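You operate a simulated robot arm through the tools that you are given. There is no shell and no other tool. Be economical: measure what you need, move in short steps, check, and stop when the job is done.

You are at the controls of a simulated robot arm. One attempt, no reset.

Task
Free both port plugs for draining: slacken by ring spanner, then back off at least a quarter turn.
Fine: lay the spanner back.

Only the result counts: the job must be done as asked and must still hold three seconds after the hand-in. Knocking over, shifting, dropping, spilling or breaking anything else fails it.

Robot
A 6-joint arm with a two-finger parallel gripper, fixed in place. Base frame: the origin is at the foot of the arm, x ahead of it, y to its left, z up; the work surface is at about z = 0.879. Readings come in m, degrees, newtons and seconds.
With the tool pointing down near the work surface it reaches from about 0.24 to 0.64 m from the base axis. Its first joint turns from -66.0 to 66.0 degrees. Payload 2.7 kg.
The TCP is the grasp point between the finger pads, 0.023 m short of the fingertips. In the tool frame z runs along the fingers and y along their closing line. Largest opening 0.094 m; finger width 0.038, thickness 0.01; the body of the gripper, 0.054 by 0.096 m, starts 0.039 m behind the TCP.
Orientation is told as [roll, pitch, yaw] about the base's x, y, z axes, in that order, counted from this pose: with the fingers straight down and closing along the base's y, the tool's x points along the base's -x, its y along +y and its z along -z.

Tools
- The arm moves only by the tool arm_command. Its argument "steps" is a list of rows, each an object of numbers (a shift or turn left out is 0, a gripper value left out holds the last): "tx", "ty", "tz": the shift along the tool's x, y, z in m; "rx", "ry", "rz": the turn, a rotation vector about the tool's x, y, z in rad; "gripper": the closure, from 0 (fully open) to 1 (shut). In form: [{"tx": .., "ty": .., "tz": .., "rx": .., "ry": .., "rz": .., "gripper": ..}, ...]. A call has 1 to 12 rows; each row shifts and turns the commanded pose from where the row before left it, along the tool's axes as they then stand. Rows are played at 5 a second. More than 0.05 m and 8.6 degrees between two rows, or a gripper value outside its range, and nothing of the call is played. A pose out of reach is approached as far as the arm can. The call stops where the force on the tool passes 40 N (or 10 N more than at its start, if that is more) or the arm is blocked; 0.2 s more then pass. The fingers move at their own pace (about 0.045 m/s each) and stop on an object; they squeeze with about 43 N. The grip force told is the motor's: it shows also when the fingers shut on nothing. Time passes only in rows, and 0.2 s behind the last, so rows that do not move let the fingers close. The reply holds the time, the measured pose of the TCP, the force on the tool along the base axes, the opening and the grip force, in the units named above and with some noise, and new pictures: "views" is both (left out), scene, wrist or none.
- Cameras (640 x 400 px; columns grow to the right, rows downward): "scene" is fixed at [0.0823, -0.4315, 1.4287]; the picture's right is [0.73, -0.69, 0.00], its down [-0.23, -0.24, -0.94] and it looks along [0.65, 0.69, -0.33] (base axes); focal length 322 px, centre (320, 200). "wrist" rides on the gripper at [0.086, 0.016, -0.075] in the tool frame; the picture's right is [-0.18, 0.98, 0.00], its down [-0.58, -0.11, -0.81] and it looks along [-0.79, -0.15, 0.59] (tool axes); focal length 243 px, centre (320, 200). There is no depth. A picture from a camera that has moved, and an enlarged one, comes with that camera's place and axes in the base frame and with its lens.
- enlarge(camera, box): a new picture of the part [left, top, right, bottom] of that camera's present view, enlarged. The clock stands still meanwhile.
- sign_off(): hands the job in; it is judged then, once.

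Go step by step. Nothing tells you positions but the pictures and the camera data: compare them with the known pose of the tool, close in by small moves and look again before you grip or let go. The budget is 120 turns and 170 pictures, counting those below and the enlarged ones. Unless the task says otherwise, let go and move clear before handing in, and close with one line.

The tools are called after ">>>" as a command line: name --argument value ..., lists and objects as JSON in quotes. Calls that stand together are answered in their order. arm_command: Moves the arm, as the interface text tells. Its arguments: {"type":"object","properties":{"steps":{"type":"array","items":{"type":"object","properties":{"tx":{"type":"number"},"ty":{"type":"number"},"tz":{"type":"number"},"rx":{"type":"number"},"ry":{"type":"number"},"rz":{"type":"number"},"gripper":{"type":"number"}}}},"views":{"type":"string","enum":["both","scene","wrist","none"]}},"required":["steps"]} The other tools are called the same way: enlarge (camera, box) takes an enlarged picture of a part of a camera's view; sign_off () hands the job in.

At the start:

```text
time_s: 0.0
ee_pos: [0.3563, -0.0361, 1.312]
tcp_rot: [-0.1, 0.1, 0.0]
wrist_force: [-0.4, -0.3, -0.3]
gripper_width: 0.0939
grip_force: 0.2
```

scene: 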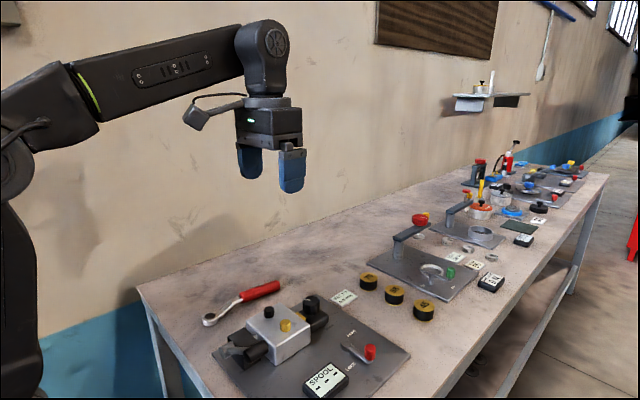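
wrist: 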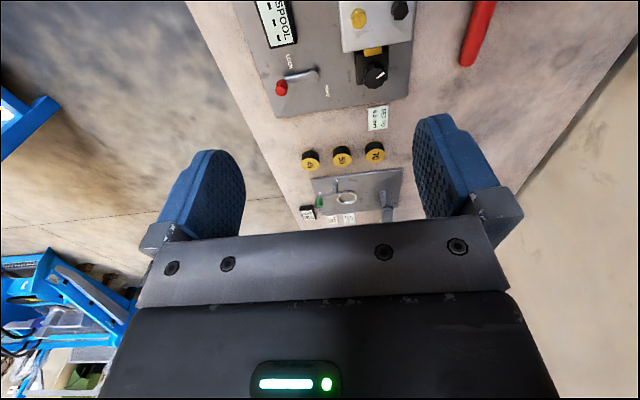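

I see a valve block with two plugs (one black, one yellow), a red-handled ring spanner beside it, and a lever. I'll take enlarged looks first.

>>> enlarge --camera "scene" --box '[190, 270, 420, 400]'

>>> enlarge --camera "wrist" --box '[240, 0, 520, 175]'

```text
2.78 times, centred on (305, 335) of scene
camera zoom: at [0.0823, -0.4315, 1.4287], right [0.73, -0.69, 0.0], down [-0.23, -0.24, -0.94], along [0.65, 0.69, -0.33], focal length 897 px, centre (362, -176)
```

zoom: 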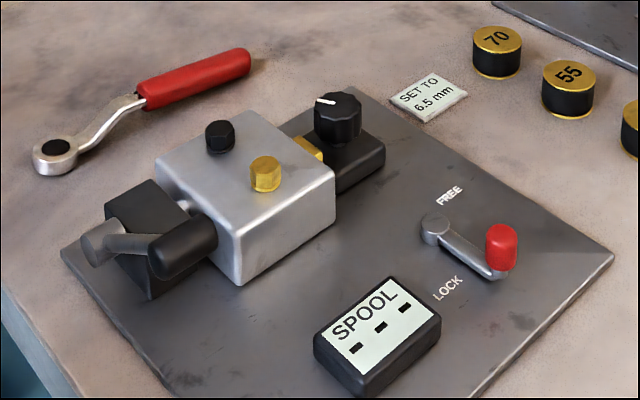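

```text
2.29 times, centred on (380, 88) of wrist
camera zoom: at [0.2716, -0.0181, 1.387], right [0.18, 0.98, 0.0], down [0.58, -0.11, 0.81], along [0.79, -0.15, -0.59], focal length 555 px, centre (183, 457)
```

zoom: 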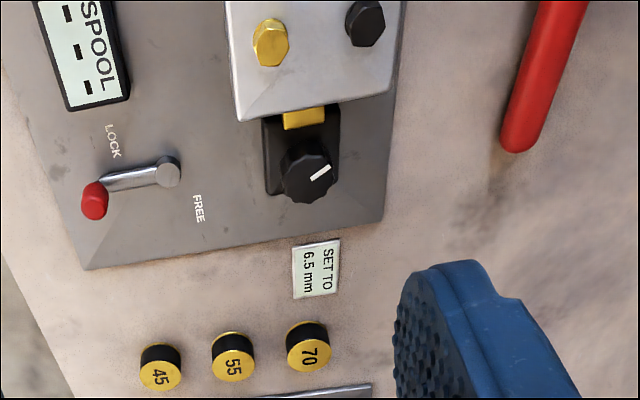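

The plugs appear to be at about (0.41, 0.073) for black and (0.41, 0.012) for yellow, with their tops near z 0.963. The spanner lies along x at y≈0.236, with its ring near x 0.334. I'll move above its handle and look closer.

>>> arm_command --steps '[{"tx": -0.0127, "ty": 0.0302, "tz": 0.029}, {"tx": -0.0127, "ty": 0.0302, "tz": 0.029}, {"tx": -0.0127, "ty": 0.0302, "tz": 0.029}, {"tx": -0.0127, "ty": 0.0302, "tz": 0.029}, {"tx": -0.0127, "ty": 0.0302, "tz": 0.029}, {"tx": -0.0127, "ty": 0.0302, "tz": 0.029}, {"tx": -0.0127, "ty": 0.0302, "tz": 0.029}, {"tx": -0.0127, "ty": 0.0302, "tz": 0.029}, {"tx": -0.0127, "ty": 0.0302, "tz": 0.029}]'

```text
time_s: 2.0
ee_pos: [0.4707, 0.2383, 1.0516]
tcp_rot: [0.0, 0.0, 0.1]
wrist_force: [-0.3, 0.6, -0.6]
gripper_width: 0.0941
grip_force: 0.0
camera wrist: at [0.3859, 0.2554, 1.1267], right [0.18, 0.98, 0.0], down [0.58, -0.11, 0.81], along [0.79, -0.15, -0.59], focal length 243 px, centre (320, 200)
```

scene: 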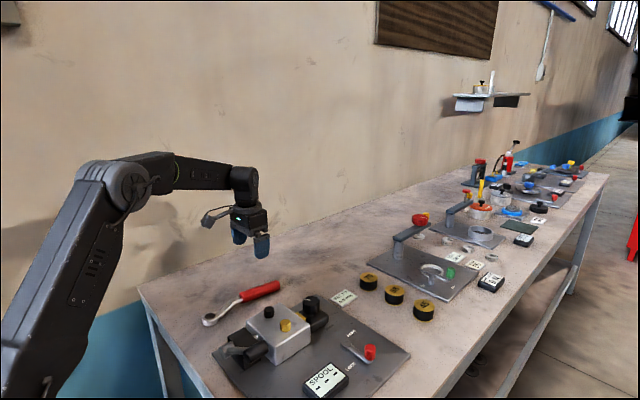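
wrist: 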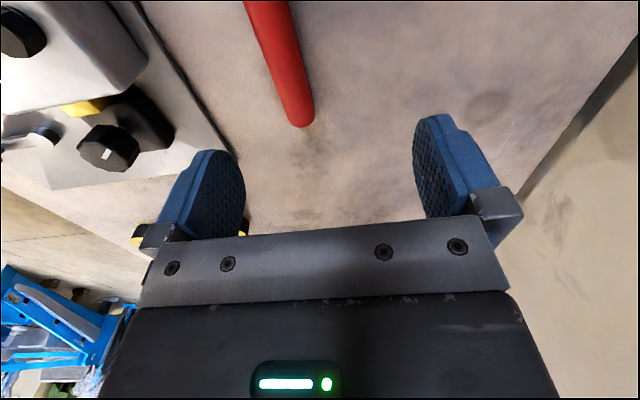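

The handle is raised to about z 0.91, near y≈0.207. I'll back off along x to see the whole spanner from the wrist.

>>> arm_command --steps '[{"tx": 0.04, "ty": -0.005, "tz": -0.012}, {"tx": 0.04, "ty": -0.005, "tz": -0.012}, {"tx": 0.04, "ty": -0.005, "tz": -0.012}, {"tx": 0.03, "ty": -0.005, "tz": -0.012}]' --views "wrist"

>>> enlarge --camera "scene" --box '[190, 270, 300, 340]'

```text
time_s: 3.0
ee_pos: [0.3206, 0.2182, 1.0995]
tcp_rot: [0.0, -0.1, 0.0]
wrist_force: [-0.2, -0.2, -0.6]
gripper_width: 0.0938
grip_force: 0.0
camera wrist: at [0.236, 0.2351, 1.1749], right [0.18, 0.98, 0.0], down [0.58, -0.11, 0.81], along [0.79, -0.15, -0.59], focal length 243 px, centre (320, 200)
```

wrist: 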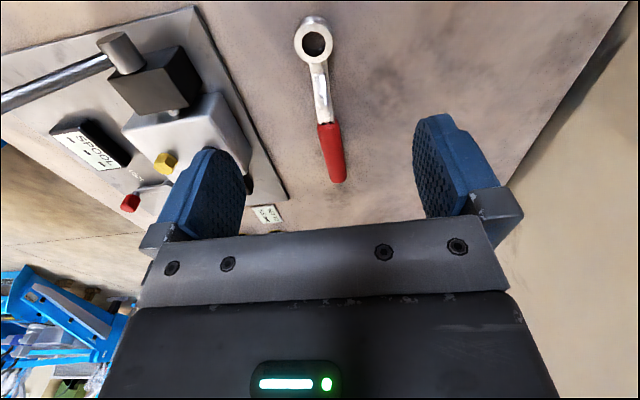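

```text
5.71 times, centred on (245, 305) of scene
camera zoom: at [0.0823, -0.4315, 1.4287], right [0.73, -0.69, 0.0], down [-0.23, -0.24, -0.94], along [0.65, 0.69, -0.33], focal length 1842 px, centre (749, -400)
```

zoom: 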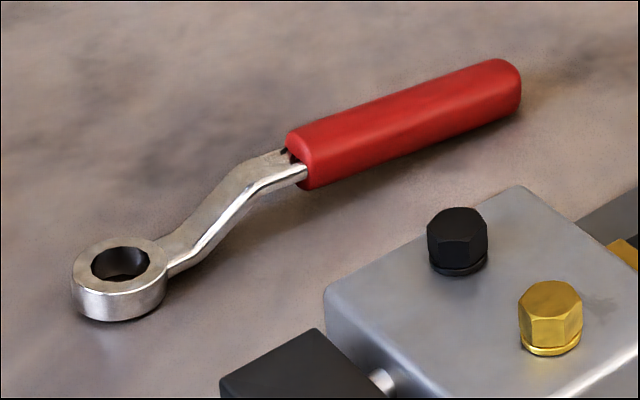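

Triangulation puts the handle along x, from (0.427, 0.208) to (0.538, 0.206), with its axis near z 0.912. The ring is at about (0.329, 0.211). I'll go above the handle.

>>> arm_command --steps '[{"tx": -0.0309, "ty": -0.0021, "tz": 0.022}, {"tx": -0.0309, "ty": -0.0021, "tz": 0.022}, {"tx": -0.0309, "ty": -0.0021, "tz": 0.022}, {"tx": -0.0309, "ty": -0.0022, "tz": 0.022}, {"tx": -0.0309, "ty": -0.0022, "tz": 0.022}]'

>>> enlarge --camera "scene" --box '[190, 230, 330, 318]'

```text
time_s: 4.2
ee_pos: [0.4771, 0.2048, 0.9868]
tcp_rot: [0.0, 0.0, 0.1]
wrist_force: [0.7, 0.2, 0.5]
gripper_width: 0.0941
grip_force: 0.0
camera wrist: at [0.3913, 0.2221, 1.0621], right [0.18, 0.98, 0.0], down [0.58, -0.11, 0.81], along [0.79, -0.15, -0.59], focal length 243 px, centre (320, 200)
```

scene: 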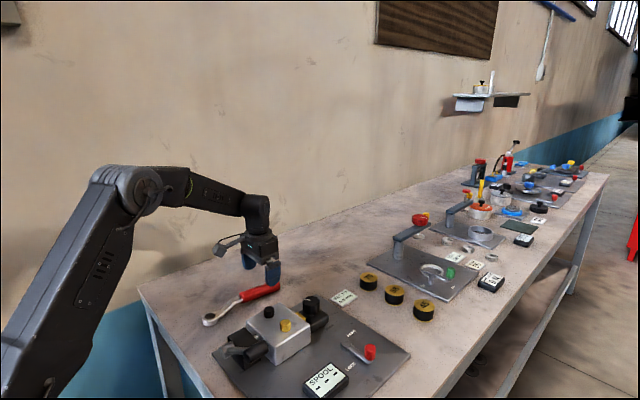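
wrist: 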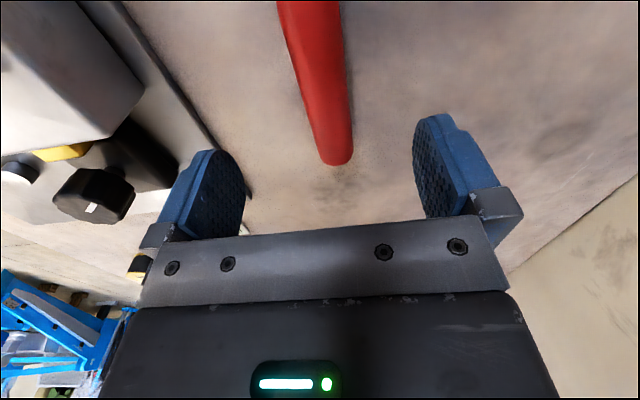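

```text
4.55 times, centred on (260, 274) of scene
camera zoom: at [0.0823, -0.4315, 1.4287], right [0.73, -0.69, 0.0], down [-0.23, -0.24, -0.94], along [0.65, 0.69, -0.33], focal length 1465 px, centre (593, -136)
```

zoom: 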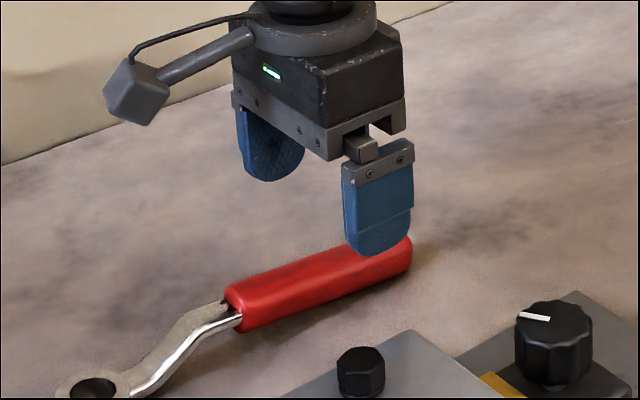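

I'm over the handle, whose axis is at y≈0.21. I'll centre on it and lower in small steps.

>>> arm_command --steps '[{"ty": 0.005, "tz": 0.02}, {"tz": 0.02}, {"tz": 0.015}]'

>>> enlarge --camera "scene" --box '[190, 240, 330, 328]'

```text
time_s: 5.0
ee_pos: [0.4763, 0.2116, 0.932]
tcp_rot: [0.0, 0.0, 0.0]
wrist_force: [0.9, -0.7, 0.9]
gripper_width: 0.0941
grip_force: 0.0
camera wrist: at [0.3906, 0.2288, 1.0079], right [0.18, 0.98, 0.0], down [0.58, -0.11, 0.81], along [0.79, -0.15, -0.59], focal length 243 px, centre (320, 200)
```

scene: 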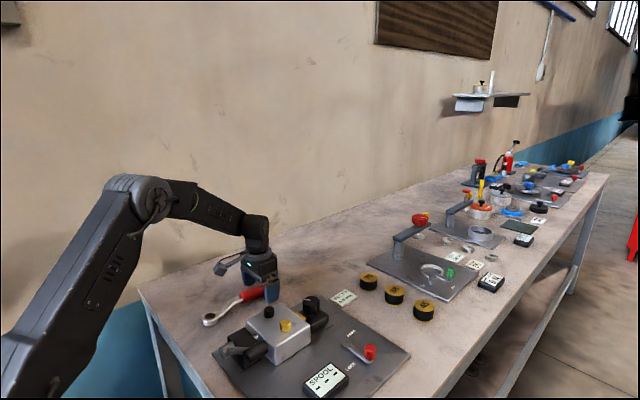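
wrist: 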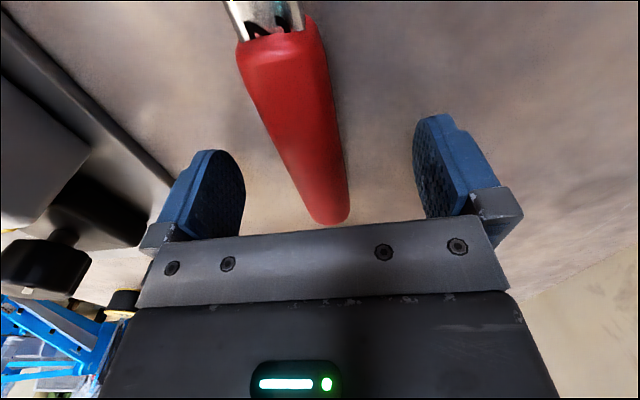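

```text
4.55 times, centred on (260, 284) of scene
camera zoom: at [0.0823, -0.4315, 1.4287], right [0.73, -0.69, 0.0], down [-0.23, -0.24, -0.94], along [0.65, 0.69, -0.33], focal length 1465 px, centre (593, -182)
```

zoom: 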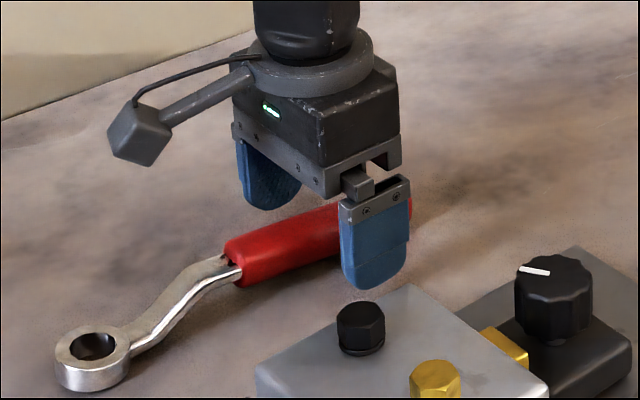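

The fingers straddle the handle but are about 20 mm above its axis. I'll lower further in small, force-watched steps.

>>> arm_command --steps '[{"tz": 0.005}, {"tz": 0.005}, {}]' --views "wrist"

>>> enlarge --camera "scene" --box '[200, 260, 300, 323]'

```text
time_s: 5.8
ee_pos: [0.4763, 0.2106, 0.9235]
tcp_rot: [0.1, -0.1, 0.0]
wrist_force: [-0.2, 0.2, -0.1]
gripper_width: 0.094
grip_force: 0.0
camera wrist: at [0.3912, 0.228, 0.9988], right [0.18, 0.98, 0.0], down [0.58, -0.11, 0.81], along [0.79, -0.15, -0.59], focal length 243 px, centre (320, 200)
```

wrist: 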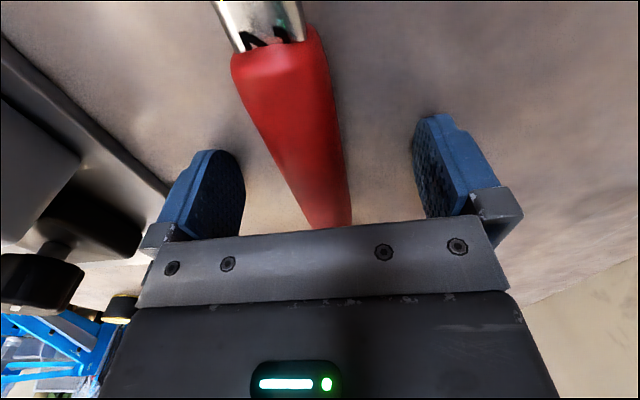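

```text
6.35 times, centred on (250, 292) of scene
camera zoom: at [0.0823, -0.4315, 1.4287], right [0.73, -0.69, 0.0], down [-0.23, -0.24, -0.94], along [0.65, 0.69, -0.33], focal length 2047 px, centre (764, -381)
```

zoom: 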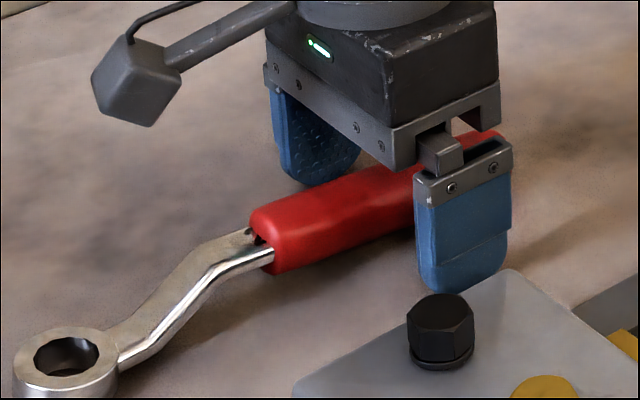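

>>> arm_command --steps '[{"tz": 0.005}, {}, {"gripper": 0.4}, {"gripper": 0.7}, {"gripper": 1.0}, {}, {}, {}, {}]' --views "wrist"

>>> enlarge --camera "scene" --box '[200, 260, 300, 323]'

```text
time_s: 6.5
ee_pos: [0.477, 0.2108, 0.9221]
tcp_rot: [-0.1, -0.2, 0.0]
wrist_force: [0.5, -1.0, 0.5]
gripper_width: 0.0702
grip_force: 0.5
stopped in row 3: the force on the tool passed its limit (the readings are from after the stop); the commanded pose is now the measured one
camera wrist: at [0.3917, 0.2279, 0.9979], right [0.18, 0.98, 0.0], down [0.58, -0.11, 0.81], along [0.8, -0.15, -0.59], focal length 243 px, centre (320, 200)
```

wrist: 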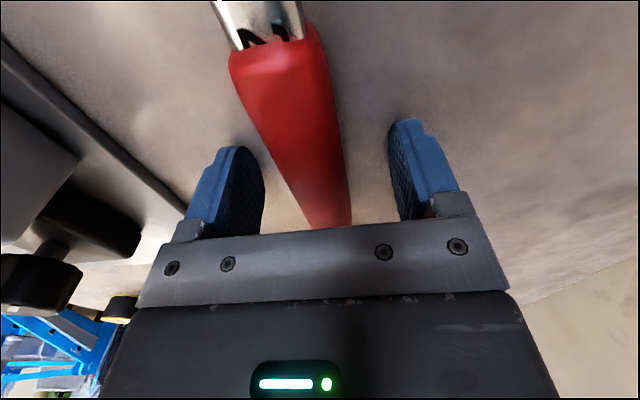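

```text
6.35 times, centred on (250, 292) of scene
camera zoom: at [0.0822, -0.4315, 1.4287], right [0.73, -0.69, 0.0], down [-0.23, -0.24, -0.94], along [0.65, 0.69, -0.33], focal length 2047 px, centre (764, -381)
```

zoom: 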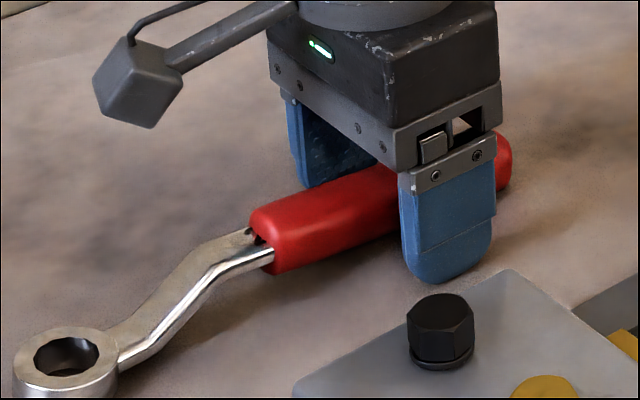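

The fingertips touched the bench at TCP z≈0.921, so the bench is near 0.899, which agrees with the triangulation. I'll raise 2 mm and close.

>>> arm_command --steps '[{"tz": -0.002}, {"gripper": 0.6}, {"gripper": 0.8}, {"gripper": 1.0}, {}, {}, {}, {}]' --views "wrist"

>>> enlarge --camera "scene" --box '[200, 260, 300, 323]'

```text
time_s: 8.3
ee_pos: [0.4767, 0.2101, 0.9251]
tcp_rot: [0.0, -0.1, 0.0]
wrist_force: [-0.1, -1.3, 1.9]
gripper_width: 0.0278
grip_force: 43.2
camera wrist: at [0.3914, 0.228, 1.0001], right [0.18, 0.98, 0.0], down [0.58, -0.11, 0.81], along [0.79, -0.15, -0.59], focal length 243 px, centre (320, 200)
```

wrist: 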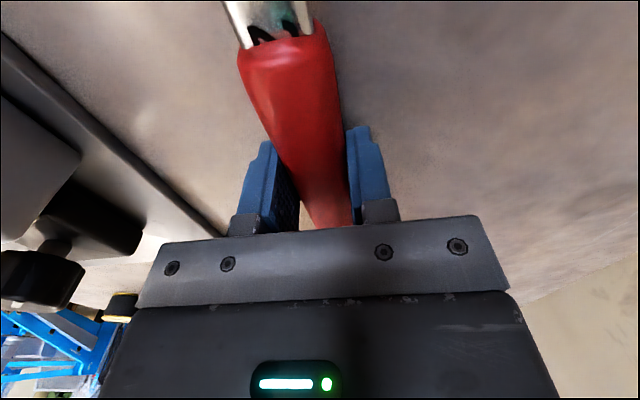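

```text
6.35 times, centred on (250, 292) of scene
camera zoom: at [0.0822, -0.4315, 1.4287], right [0.73, -0.69, 0.0], down [-0.23, -0.24, -0.94], along [0.65, 0.69, -0.33], focal length 2047 px, centre (764, -381)
```

zoom: 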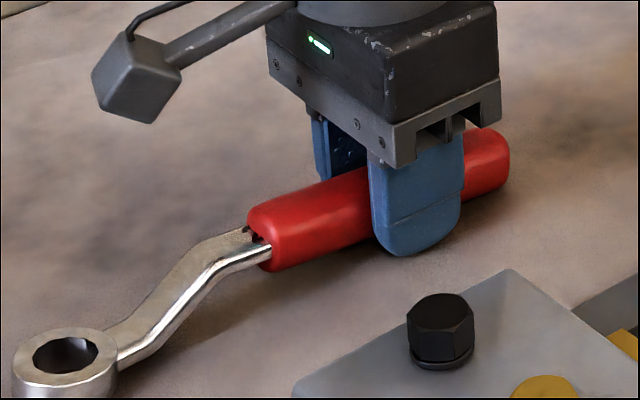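

The handle is gripped at 27.8 mm wide. I'll lift straight up and check for sag.

>>> arm_command --steps '[{"tz": -0.01}, {"tz": -0.02}, {"tz": -0.03}, {"tz": -0.03}, {"tz": -0.03}, {}]' --views "wrist"

>>> enlarge --camera "scene" --box '[180, 220, 340, 320]'

```text
time_s: 9.7
ee_pos: [0.4761, 0.2108, 1.0451]
tcp_rot: [0.1, -0.2, 0.0]
wrist_force: [0.6, 0.8, -3.6]
gripper_width: 0.0276
grip_force: 42.9
camera wrist: at [0.3909, 0.2287, 1.1201], right [0.18, 0.98, 0.0], down [0.58, -0.11, 0.81], along [0.79, -0.15, -0.59], focal length 243 px, centre (320, 200)
```

wrist: 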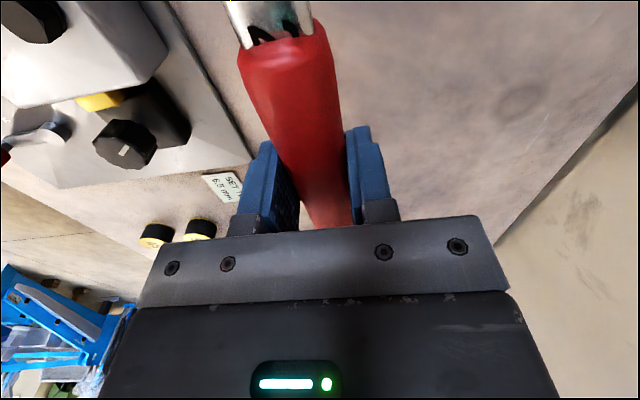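

```text
4.00 times, centred on (260, 270) of scene
camera zoom: at [0.0823, -0.4314, 1.4287], right [0.73, -0.69, 0.0], down [-0.23, -0.24, -0.94], along [0.65, 0.69, -0.33], focal length 1289 px, centre (560, -80)
```

zoom: 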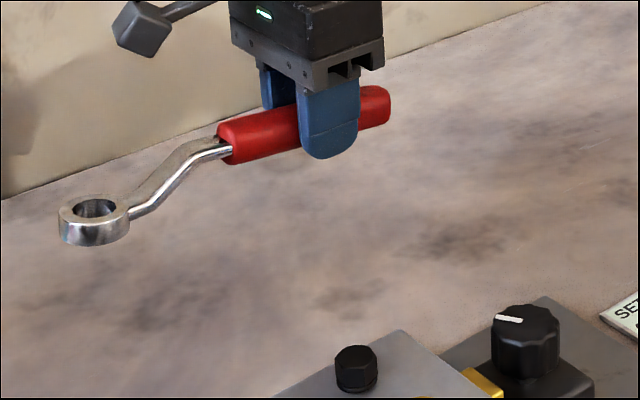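

The spanner is held firmly, with no sag: the ring is about 148 mm from the TCP along tool +x and its bottom is 26 mm below TCP height. Next I'll move to a viewpoint where the wrist camera sees the plugs clearly.

>>> arm_command --steps '[{"tz": -0.03}, {"tx": 0.0193, "ty": -0.0385, "tz": -0.0125}, {"tx": 0.0193, "ty": -0.0385, "tz": -0.0125}, {"tx": 0.0193, "ty": -0.0385, "tz": -0.0125}, {"tx": 0.0193, "ty": -0.0385, "tz": -0.0125}, {"tx": 0.0193, "ty": -0.0385, "tz": -0.0125}, {"tx": 0.0193, "ty": -0.0385, "tz": -0.0125}, {}]' --views "both"

>>> enlarge --camera "wrist" --box '[300, 0, 520, 138]'

```text
time_s: 11.5
ee_pos: [0.3593, -0.021, 1.1481]
tcp_rot: [0.0, -0.1, 0.1]
wrist_force: [-0.7, 0.4, -3.9]
gripper_width: 0.028
grip_force: 43.2
camera wrist: at [0.2743, -0.0038, 1.2234], right [0.18, 0.98, 0.0], down [0.58, -0.11, 0.81], along [0.79, -0.15, -0.59], focal length 243 px, centre (320, 200)
```

scene: 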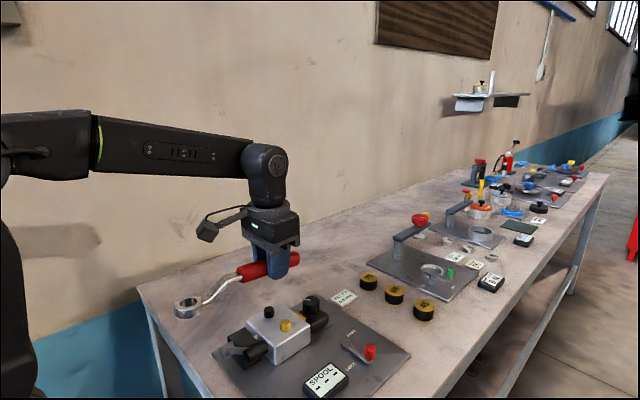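
wrist: 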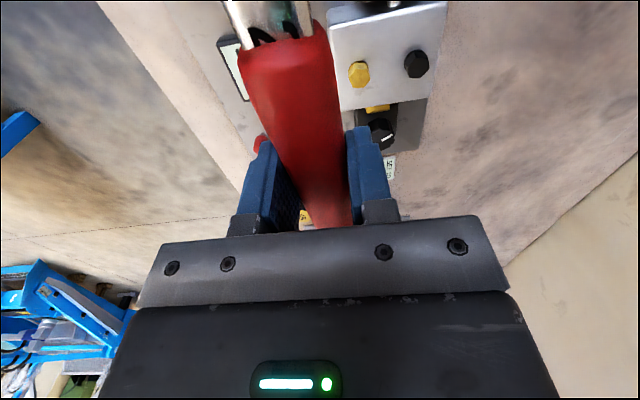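

```text
2.90 times, centred on (410, 69) of wrist
camera zoom: at [0.2743, -0.0038, 1.2234], right [0.18, 0.98, 0.0], down [0.58, -0.11, 0.81], along [0.79, -0.15, -0.59], focal length 703 px, centre (59, 580)
```

zoom: 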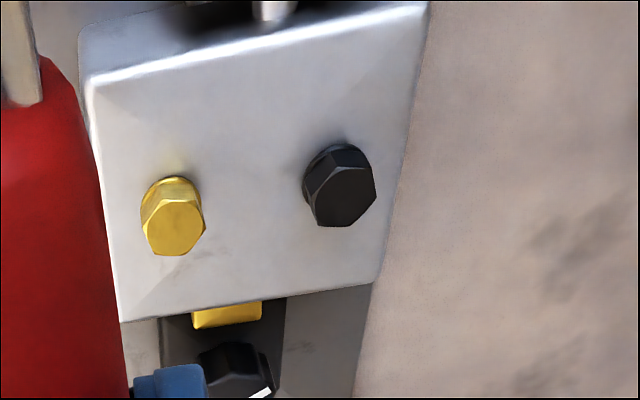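

>>> enlarge --camera "wrist" --box '[340, 36, 440, 99]'

>>> enlarge --camera "scene" --box '[165, 270, 325, 370]'

```text
6.35 times, centred on (390, 68) of wrist
camera zoom: at [0.2743, -0.0038, 1.2234], right [0.18, 0.98, 0.0], down [0.58, -0.11, 0.81], along [0.79, -0.15, -0.59], focal length 1540 px, centre (-124, 1041)
```

zoom: 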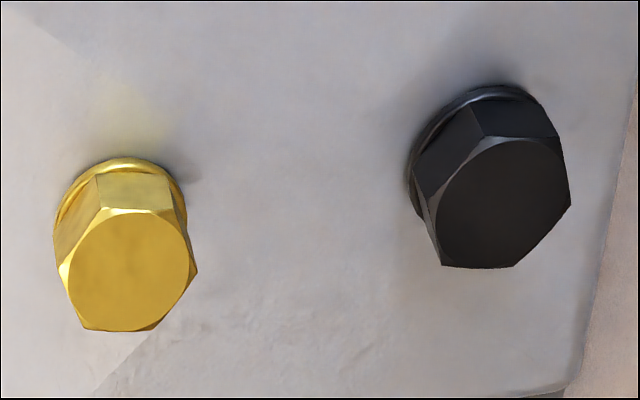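

```text
4.00 times, centred on (245, 320) of scene
camera zoom: at [0.0823, -0.4315, 1.4287], right [0.73, -0.69, 0.0], down [-0.23, -0.24, -0.94], along [0.65, 0.69, -0.33], focal length 1289 px, centre (620, -280)
```

zoom: 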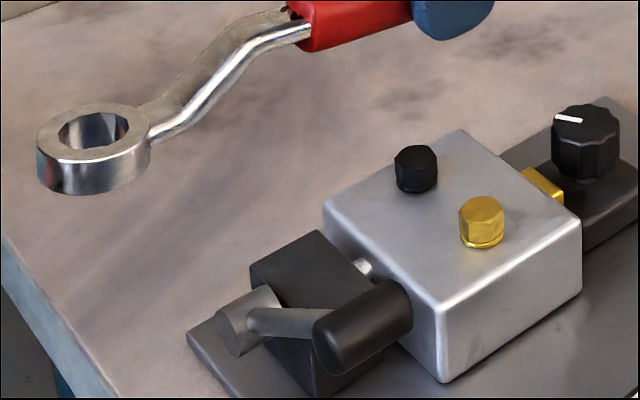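

The black plug hex corners lie at about 17° (mod 60) and the yellow ones likewise. I'll check the ring's inner profile.

>>> enlarge --camera "scene" --box '[168, 285, 212, 325]'

```text
10.00 times, centred on (190, 305) of scene
camera zoom: at [0.0823, -0.4315, 1.4287], right [0.73, -0.69, 0.0], down [-0.23, -0.24, -0.94], along [0.65, 0.69, -0.33], focal length 3224 px, centre (1620, -850)
```

zoom: 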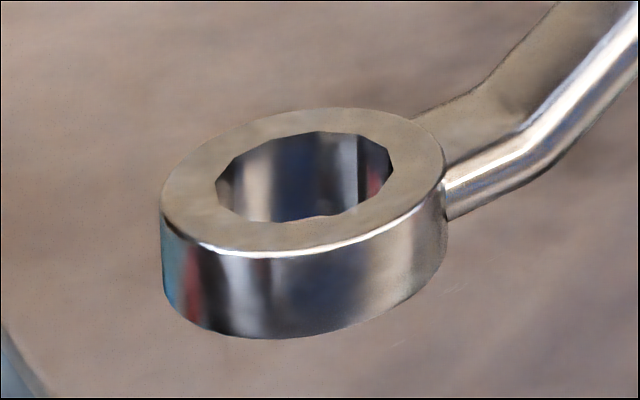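

The ring is a 12-point with a corner near the handle axis, so a handle angle of about 17° should line up. I'll go above the black plug at (0.406, 0.0735), with the TCP at (0.548, 0.115) and yaw 17°.

>>> arm_command --steps '[{"tx": -0.0378, "ty": 0.0273}, {"tx": -0.0378, "ty": 0.0273}, {"tx": -0.0378, "ty": 0.0273}, {"tx": -0.0378, "ty": 0.0273}, {"tx": -0.0378, "ty": 0.0273}, {"rz": -0.1483}, {"rz": -0.1483}, {"tz": 0.04}, {"tz": 0.04}, {"tz": 0.04}, {}]' --views "both"

>>> enlarge --camera "scene" --box '[220, 270, 320, 333]'

```text
time_s: 13.9
ee_pos: [0.5513, 0.1162, 1.0296]
tcp_rot: [0.0, -0.2, 16.9]
wrist_force: [1.1, -0.7, -3.9]
gripper_width: 0.0276
grip_force: 42.6
camera wrist: at [0.4647, 0.108, 1.1051], right [-0.11, 0.99, 0.0], down [0.59, 0.07, 0.81], along [0.8, 0.09, -0.59], focal length 243 px, centre (320, 200)
```

scene: 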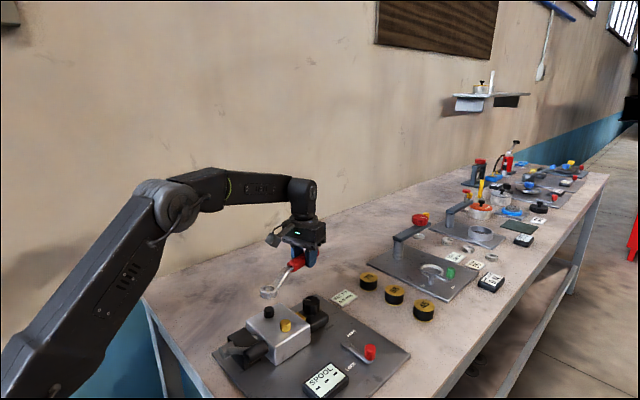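
wrist: 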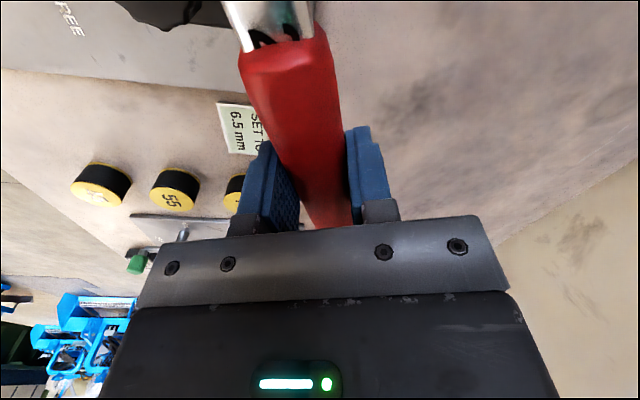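

```text
6.35 times, centred on (270, 302) of scene
camera zoom: at [0.0823, -0.4315, 1.4287], right [0.73, -0.69, 0.0], down [-0.23, -0.24, -0.94], along [0.65, 0.69, -0.33], focal length 2047 px, centre (638, -444)
```

zoom: 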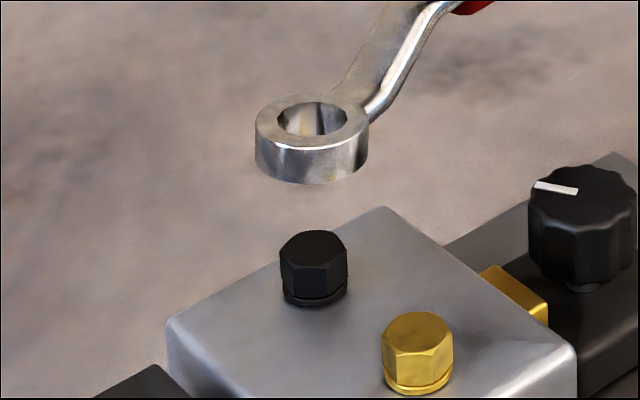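

The ring is hovering near the black plug. I'll shift it by about (-3, -2) mm and lower to just above the plug top.

>>> arm_command --steps '[{"tx": 0.0035, "ty": -0.0013, "tz": 0.012}, {"tz": 0.013}, {}]' --views "none"

>>> enlarge --camera "scene" --box '[240, 285, 304, 325]'

```text
time_s: 14.7
ee_pos: [0.5481, 0.1143, 1.0041]
tcp_rot: [0.0, -0.2, 17.0]
wrist_force: [0.8, 0.3, -3.7]
gripper_width: 0.0275
grip_force: 42.7
```

```text
10.00 times, centred on (272, 305) of scene
camera zoom: at [0.0823, -0.4315, 1.4287], right [0.73, -0.69, 0.0], down [-0.23, -0.24, -0.94], along [0.65, 0.69, -0.33], focal length 3224 px, centre (800, -850)
```

zoom: 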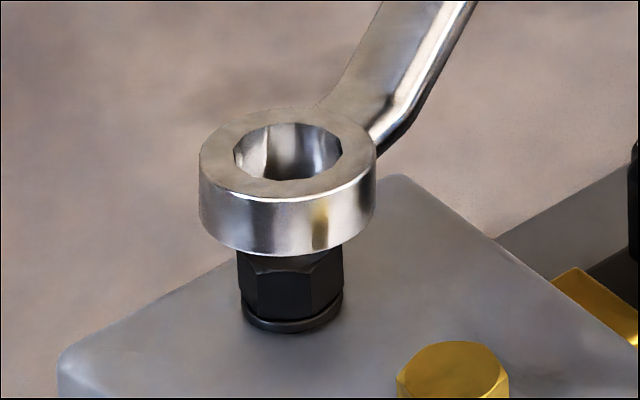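

Alignment looks good. I'll lower gently and watch the force.

>>> arm_command --steps '[{"tz": 0.004}, {"tz": 0.004}, {"tz": 0.003}, {"tz": 0.003}, {}]' --views "none"

>>> enlarge --camera "scene" --box '[240, 285, 304, 325]'

```text
time_s: 15.9
ee_pos: [0.5476, 0.1139, 0.991]
tcp_rot: [0.0, -0.3, 17.0]
wrist_force: [-0.8, -0.3, -2.6]
gripper_width: 0.0277
grip_force: 43.1
```

```text
10.00 times, centred on (272, 305) of scene
camera zoom: at [0.0823, -0.4315, 1.4287], right [0.73, -0.69, 0.0], down [-0.23, -0.24, -0.94], along [0.65, 0.69, -0.33], focal length 3224 px, centre (800, -850)
```

zoom: 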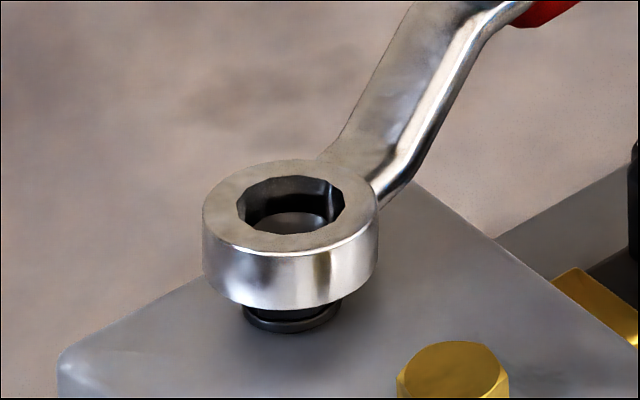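

The plug head is showing inside the ring and there is no contact force. I'll continue down.

>>> arm_command --steps '[{"tz": 0.003}, {"tz": 0.003}, {"tz": 0.002}, {}]' --views "none"

>>> enlarge --camera "scene" --box '[240, 285, 304, 325]'

```text
time_s: 16.9
ee_pos: [0.5477, 0.1138, 0.9834]
tcp_rot: [0.0, -0.1, 17.0]
wrist_force: [-0.6, -1.6, -2.2]
gripper_width: 0.0277
grip_force: 43.2
```

```text
10.00 times, centred on (272, 305) of scene
camera zoom: at [0.0823, -0.4315, 1.4287], right [0.73, -0.69, 0.0], down [-0.23, -0.24, -0.94], along [0.65, 0.69, -0.33], focal length 3224 px, centre (800, -850)
```

zoom: 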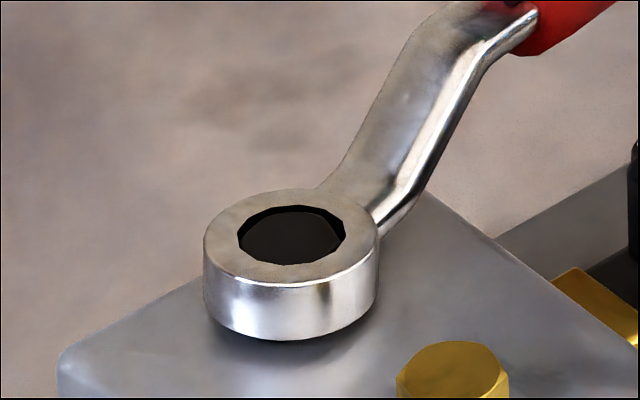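

The ring is seated on the black plug. I'll start loosening counter-clockwise, arcing about the ring centre.

>>> arm_command --steps '[{"tx": 0.0004, "ty": 0.0129, "rz": -0.0873}, {"tx": 0.0004, "ty": 0.0129, "rz": -0.0873}, {"tx": 0.0004, "ty": 0.0129, "rz": -0.0873}, {}]' --views "none"

>>> enlarge --camera "scene" --box '[240, 285, 304, 325]'

```text
time_s: 17.9
ee_pos: [0.5307, 0.1495, 0.9832]
tcp_rot: [-0.1, -0.1, 32.1]
wrist_force: [-1.5, -9.8, -6.0]
gripper_width: 0.0277
grip_force: 43.1
```

```text
10.00 times, centred on (272, 305) of scene
camera zoom: at [0.0823, -0.4317, 1.4286], right [0.73, -0.69, 0.0], down [-0.23, -0.24, -0.95], along [0.65, 0.69, -0.33], focal length 3224 px, centre (800, -850)
```

zoom: 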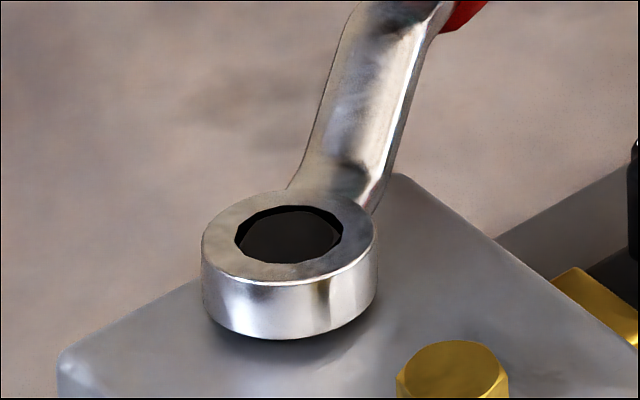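

It turns with moderate force. I'll continue the sweep.

>>> arm_command --steps '[{"tx": 0.0004, "ty": 0.0129, "rz": -0.0873}, {"tx": 0.0004, "ty": 0.0129, "rz": -0.0873}, {"tx": 0.0004, "ty": 0.0129, "rz": -0.0873}, {"tx": 0.0004, "ty": 0.0129, "rz": -0.0873}, {"tx": 0.0004, "ty": 0.0129, "rz": -0.0873}, {"tx": 0.0004, "ty": 0.0129, "rz": -0.0873}, {"tx": 0.0004, "ty": 0.0129, "rz": -0.0873}, {"tx": 0.0004, "ty": 0.0129, "rz": -0.0873}, {"tx": 0.0004, "ty": 0.0129, "rz": -0.0873}]' --views "scene"

>>> enlarge --camera "scene" --box '[240, 285, 304, 325]'

```text
time_s: 19.9
ee_pos: [0.4409, 0.213, 0.9827]
tcp_rot: [0.0, 0.2, 77.0]
wrist_force: [-7.0, -32.5, -1.3]
gripper_width: 0.0279
grip_force: 42.6
```

scene: 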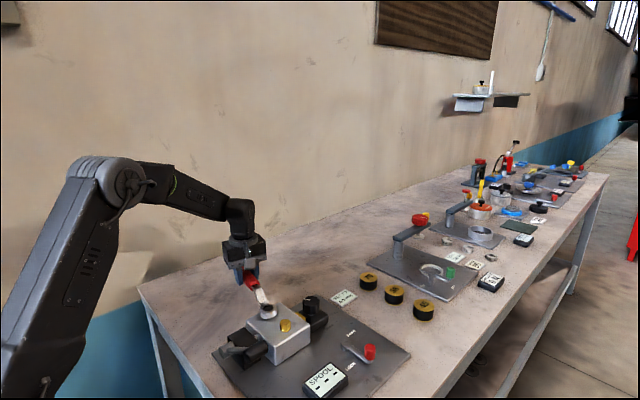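

```text
10.00 times, centred on (272, 305) of scene
camera zoom: at [0.0821, -0.4324, 1.4284], right [0.73, -0.69, 0.0], down [-0.22, -0.24, -0.95], along [0.65, 0.69, -0.33], focal length 3224 px, centre (800, -850)
```

zoom: 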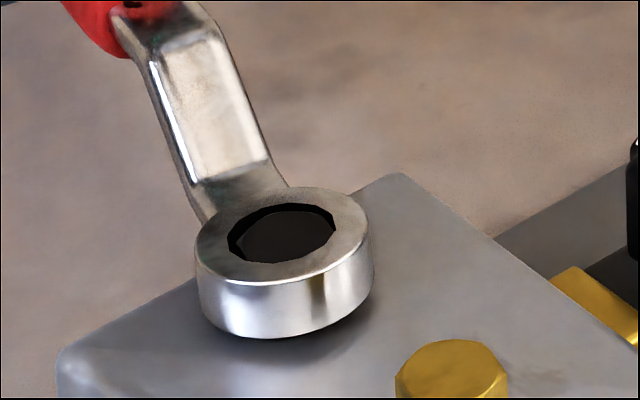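

A radial pull of about 32 N has built up, so I'll relieve it by easing toward the plug.

>>> arm_command --steps '[{"tx": 0.0015}, {"tx": 0.0015}, {}]' --views "none"

>>> enlarge --camera "scene" --box '[248, 290, 292, 318]'

```text
time_s: 20.7
ee_pos: [0.4396, 0.2134, 0.9833]
tcp_rot: [-0.3, -0.2, 77.1]
wrist_force: [-0.8, -13.1, 4.6]
gripper_width: 0.0279
grip_force: 42.6
```

```text
14.29 times, centred on (270, 304) of scene
camera zoom: at [0.0822, -0.4318, 1.4286], right [0.73, -0.69, 0.0], down [-0.23, -0.24, -0.95], along [0.65, 0.69, -0.33], focal length 4605 px, centre (1034, -1286)
```

zoom: 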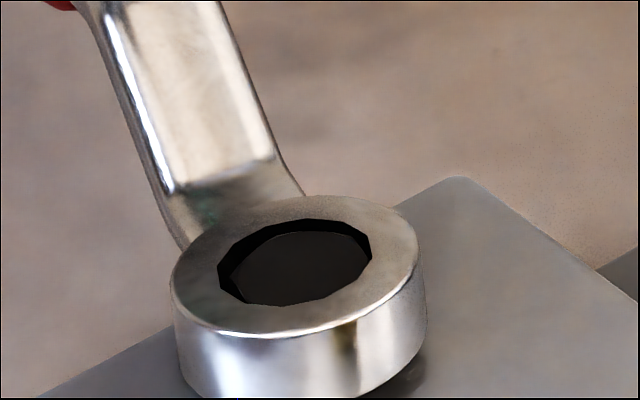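

>>> arm_command --steps '[{"tx": 0.001}, {"tx": 0.0007, "ty": 0.0128, "rz": -0.0873}, {"tx": 0.0007, "ty": 0.0128, "rz": -0.0873}, {"tx": 0.0007, "ty": 0.0128, "rz": -0.0873}, {"tx": 0.0007, "ty": 0.0128, "rz": -0.0873}, {"tx": 0.0007, "ty": 0.0128, "rz": -0.0873}]' --views "none"

>>> enlarge --camera "scene" --box '[248, 290, 292, 318]'

```text
time_s: 22.1
ee_pos: [0.3754, 0.2108, 0.9823]
tcp_rot: [-0.4, 0.1, 102.2]
wrist_force: [3.7, 4.5, 7.8]
gripper_width: 0.0277
grip_force: 43.1
```

```text
14.29 times, centred on (270, 304) of scene
camera zoom: at [0.0823, -0.4314, 1.4287], right [0.73, -0.69, 0.0], down [-0.23, -0.24, -0.94], along [0.65, 0.69, -0.33], focal length 4605 px, centre (1034, -1286)
```

zoom: 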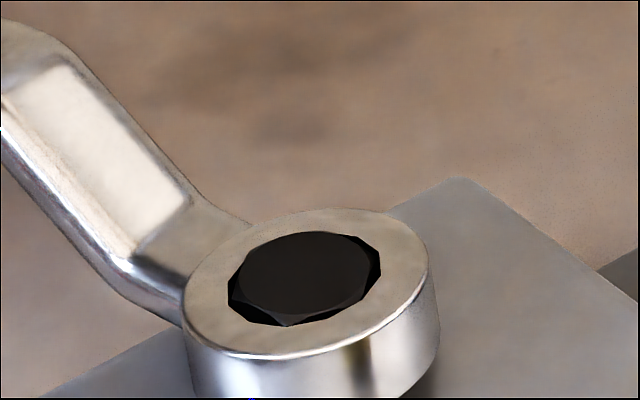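

>>> arm_command --steps '[{"tx": 0.0005, "ty": 0.0128, "rz": -0.0873}, {"tx": 0.0005, "ty": 0.0128, "rz": -0.0873}, {"tx": 0.0005, "ty": 0.0128, "rz": -0.0873}, {"tx": 0.0005, "ty": 0.0128, "rz": -0.0873}, {"tx": 0.0005, "ty": 0.0128, "rz": -0.0873}, {"tx": 0.0005, "ty": 0.0128, "rz": -0.0873}]' --views "none"

>>> enlarge --camera "scene" --box '[248, 290, 292, 318]'

```text
time_s: 23.5
ee_pos: [0.3068, 0.1777, 0.9819]
tcp_rot: [-0.1, 0.0, 132.0]
wrist_force: [2.6, 3.0, -2.8]
gripper_width: 0.0278
grip_force: 42.7
```

```text
14.29 times, centred on (270, 304) of scene
camera zoom: at [0.0824, -0.4314, 1.4287], right [0.73, -0.69, 0.0], down [-0.23, -0.24, -0.94], along [0.65, 0.69, -0.33], focal length 4605 px, centre (1034, -1286)
```

zoom: 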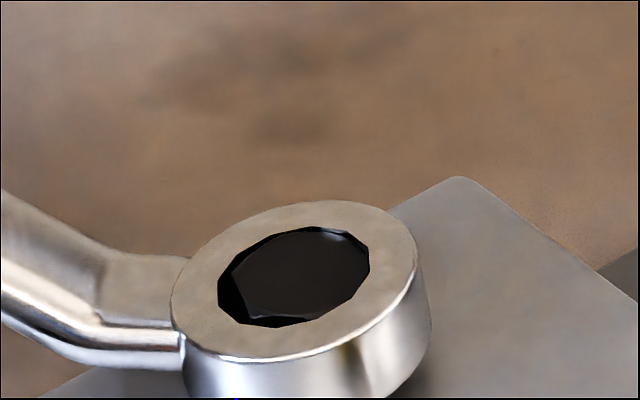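

I've swept 115°. I'll lift the ring off and check the plug's new orientation.

>>> arm_command --steps '[{"tz": -0.006}, {"tz": -0.01}, {"tz": -0.02}, {"tz": -0.03}, {"tz": -0.03}, {}]' --views "scene"

>>> enlarge --camera "scene" --box '[240, 290, 304, 330]'

```text
time_s: 24.9
ee_pos: [0.3083, 0.1774, 1.0809]
tcp_rot: [-0.1, 0.1, 132.0]
wrist_force: [-1.0, 0.6, -3.3]
gripper_width: 0.0277
grip_force: 43.3
```

scene: 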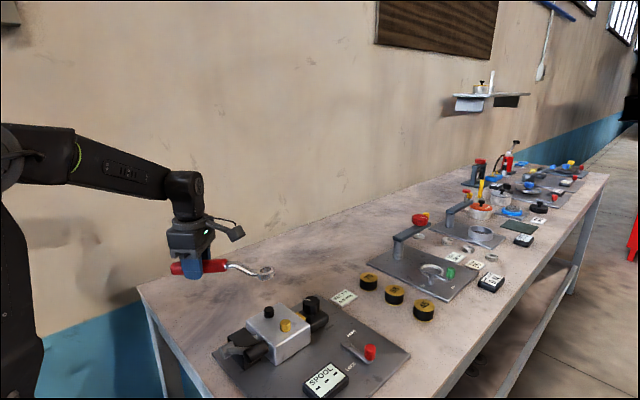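

```text
10.00 times, centred on (272, 310) of scene
camera zoom: at [0.0823, -0.4315, 1.4287], right [0.73, -0.69, 0.0], down [-0.23, -0.24, -0.94], along [0.65, 0.69, -0.33], focal length 3224 px, centre (800, -900)
```

zoom: 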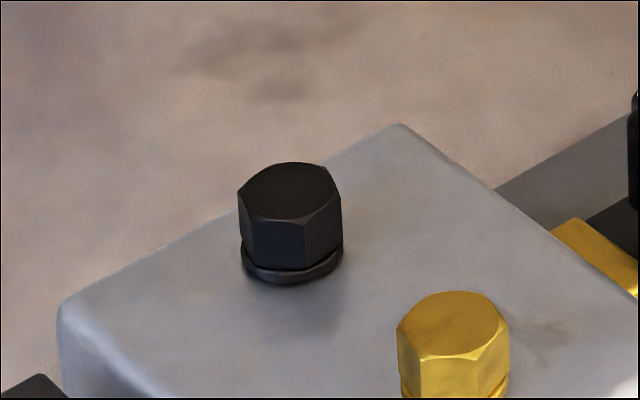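

The black plug turned along with the ring, about 110° in total with mid-sweep hex angles matching, so it is done. Now I'll swing the spanner round, still high, to the yellow plug with the handle at about -43°.

>>> arm_command --steps '[{"tx": 0.0216, "ty": 0.019}, {"tx": 0.0215, "ty": 0.0191}, {"tx": 0.0016, "ty": -0.0217, "rz": 0.1484}, {"tx": 0.0016, "ty": -0.0217, "rz": 0.1484}, {"tx": 0.0016, "ty": -0.0217, "rz": 0.1484}, {"tx": 0.0016, "ty": -0.0217, "rz": 0.1484}, {"tx": 0.0016, "ty": -0.0217, "rz": 0.1484}, {"tx": 0.0016, "ty": -0.0217, "rz": 0.1484}, {"tx": 0.0016, "ty": -0.0217, "rz": 0.1484}, {"tx": 0.0016, "ty": -0.0217, "rz": 0.1484}, {"tx": 0.0016, "ty": -0.0217, "rz": 0.1484}, {"tx": 0.0016, "ty": -0.0217, "rz": 0.1484}]' --views "none"

>>> arm_command --steps '[{"tx": 0.0016, "ty": -0.0217, "rz": 0.1484}, {"tx": 0.0016, "ty": -0.0217, "rz": 0.1484}, {"tx": 0.0016, "ty": -0.0217, "rz": 0.1484}, {"tx": 0.0016, "ty": -0.0217, "rz": 0.1484}, {"tx": 0.0016, "ty": -0.0217, "rz": 0.1484}, {"tx": 0.0016, "ty": -0.0217, "rz": 0.1484}, {"tx": 0.0016, "ty": -0.0217, "rz": 0.1484}, {"tx": 0.0016, "ty": -0.0217, "rz": 0.1484}, {"tx": 0.0016, "ty": -0.0217, "rz": 0.1484}, {"tx": 0.0016, "ty": -0.0217, "rz": 0.1484}, {"tx": 0.0006, "ty": -0.0128, "rz": 0.0873}, {}]' --views "both"

>>> enlarge --camera "scene" --box '[220, 270, 412, 390]'

```text
time_s: 27.5
ee_pos: [0.5072, 0.1182, 1.0784]
tcp_rot: [-0.1, -0.3, 46.8]
wrist_force: [-0.5, 0.1, -3.2]
gripper_width: 0.0277
grip_force: 42.8
```

```text
time_s: 30.1
ee_pos: [0.5129, -0.0883, 1.0784]
tcp_rot: [0.1, -0.1, -43.1]
wrist_force: [-0.4, -0.6, -3.7]
gripper_width: 0.0275
grip_force: 42.9
camera wrist: at [0.4623, -0.0168, 1.1534], right [0.81, 0.59, 0.0], down [0.35, -0.48, 0.81], along [0.48, -0.65, -0.59], focal length 243 px, centre (320, 200)
```

scene: 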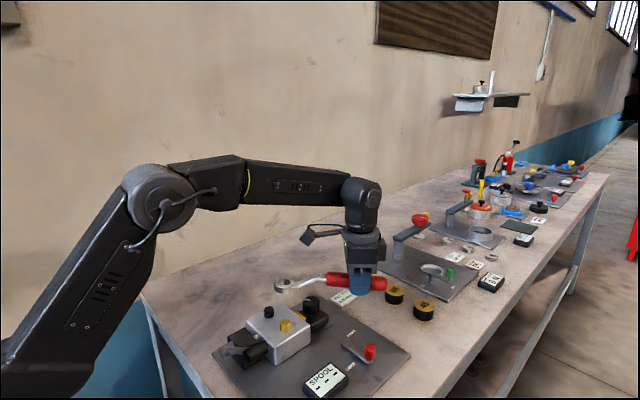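
wrist: 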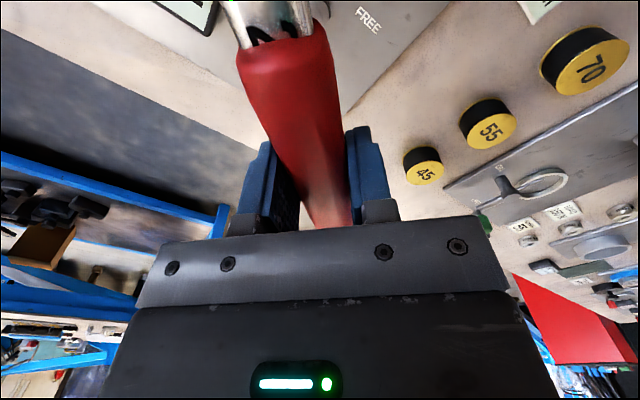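

```text
3.33 times, centred on (316, 330) of scene
camera zoom: at [0.0823, -0.4315, 1.4287], right [0.73, -0.69, 0.0], down [-0.23, -0.24, -0.94], along [0.65, 0.69, -0.33], focal length 1074 px, centre (333, -233)
```

zoom: 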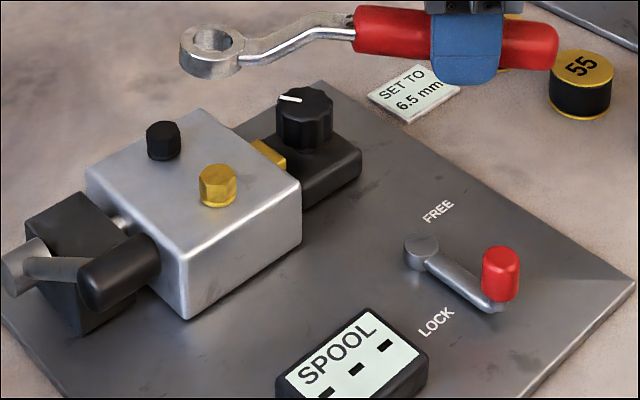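

The red lever knob tops out at about z 0.95, below the fingertips' working height of about 0.962. I'll arc on to -73° and lower to hover over yellow.

>>> arm_command --steps '[{"tx": 0.0016, "ty": -0.0217, "rz": 0.1484}, {"tx": 0.0016, "ty": -0.0217, "rz": 0.1484}, {"tx": 0.0016, "ty": -0.0217, "rz": 0.1484}, {"tx": 0.0005, "ty": -0.0115, "rz": 0.0785}, {"tx": -0.0017, "ty": 0.0016, "tz": 0.02}, {"tz": 0.03}, {"tz": 0.018}, {}]' --views "scene"

>>> enlarge --camera "scene" --box '[250, 290, 330, 340]'

```text
time_s: 31.9
ee_pos: [0.4534, -0.1293, 1.0096]
tcp_rot: [0.2, 0.0, -73.0]
wrist_force: [0.2, -0.5, -3.8]
gripper_width: 0.0281
grip_force: 42.9
```

scene: 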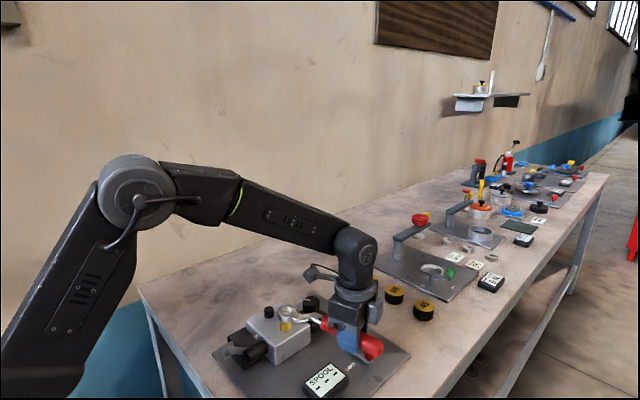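

```text
8.00 times, centred on (290, 315) of scene
camera zoom: at [0.0823, -0.4315, 1.4287], right [0.73, -0.69, 0.0], down [-0.23, -0.24, -0.94], along [0.65, 0.69, -0.33], focal length 2579 px, centre (560, -720)
```

zoom: 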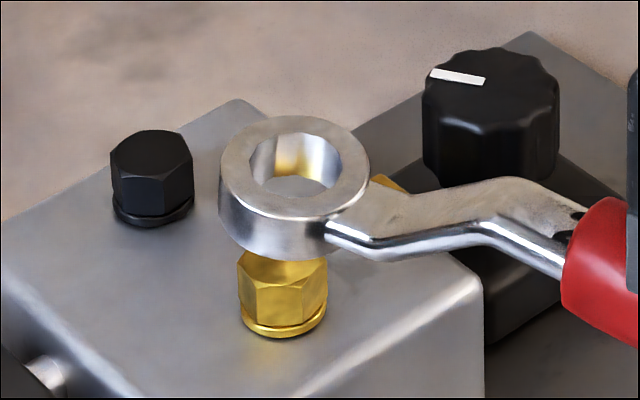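

The ring sits about 5 mm too far in +x compared with the yellow plug in the picture. I'll correct it and lower slightly.

>>> arm_command --steps '[{"tx": 0.0016, "ty": -0.0052}, {"tz": 0.007}, {}]' --views "none"

>>> enlarge --camera "scene" --box '[250, 290, 330, 340]'

```text
time_s: 32.7
ee_pos: [0.4459, -0.1305, 1.0043]
tcp_rot: [0.3, -0.1, -73.0]
wrist_force: [-0.6, -0.7, -2.5]
gripper_width: 0.0277
grip_force: 42.2
```

```text
8.00 times, centred on (290, 315) of scene
camera zoom: at [0.0823, -0.4315, 1.4287], right [0.73, -0.69, 0.0], down [-0.23, -0.24, -0.94], along [0.65, 0.69, -0.33], focal length 2579 px, centre (560, -720)
```

zoom: 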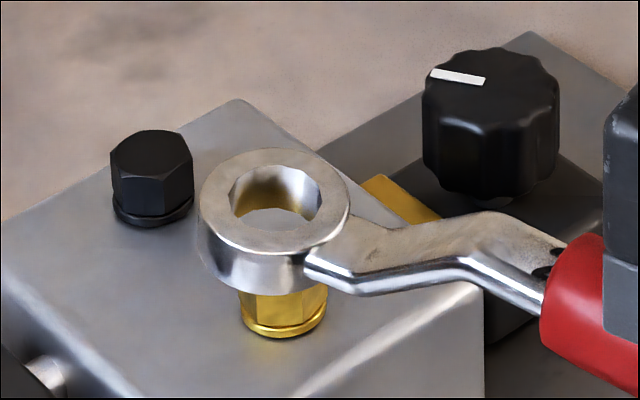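

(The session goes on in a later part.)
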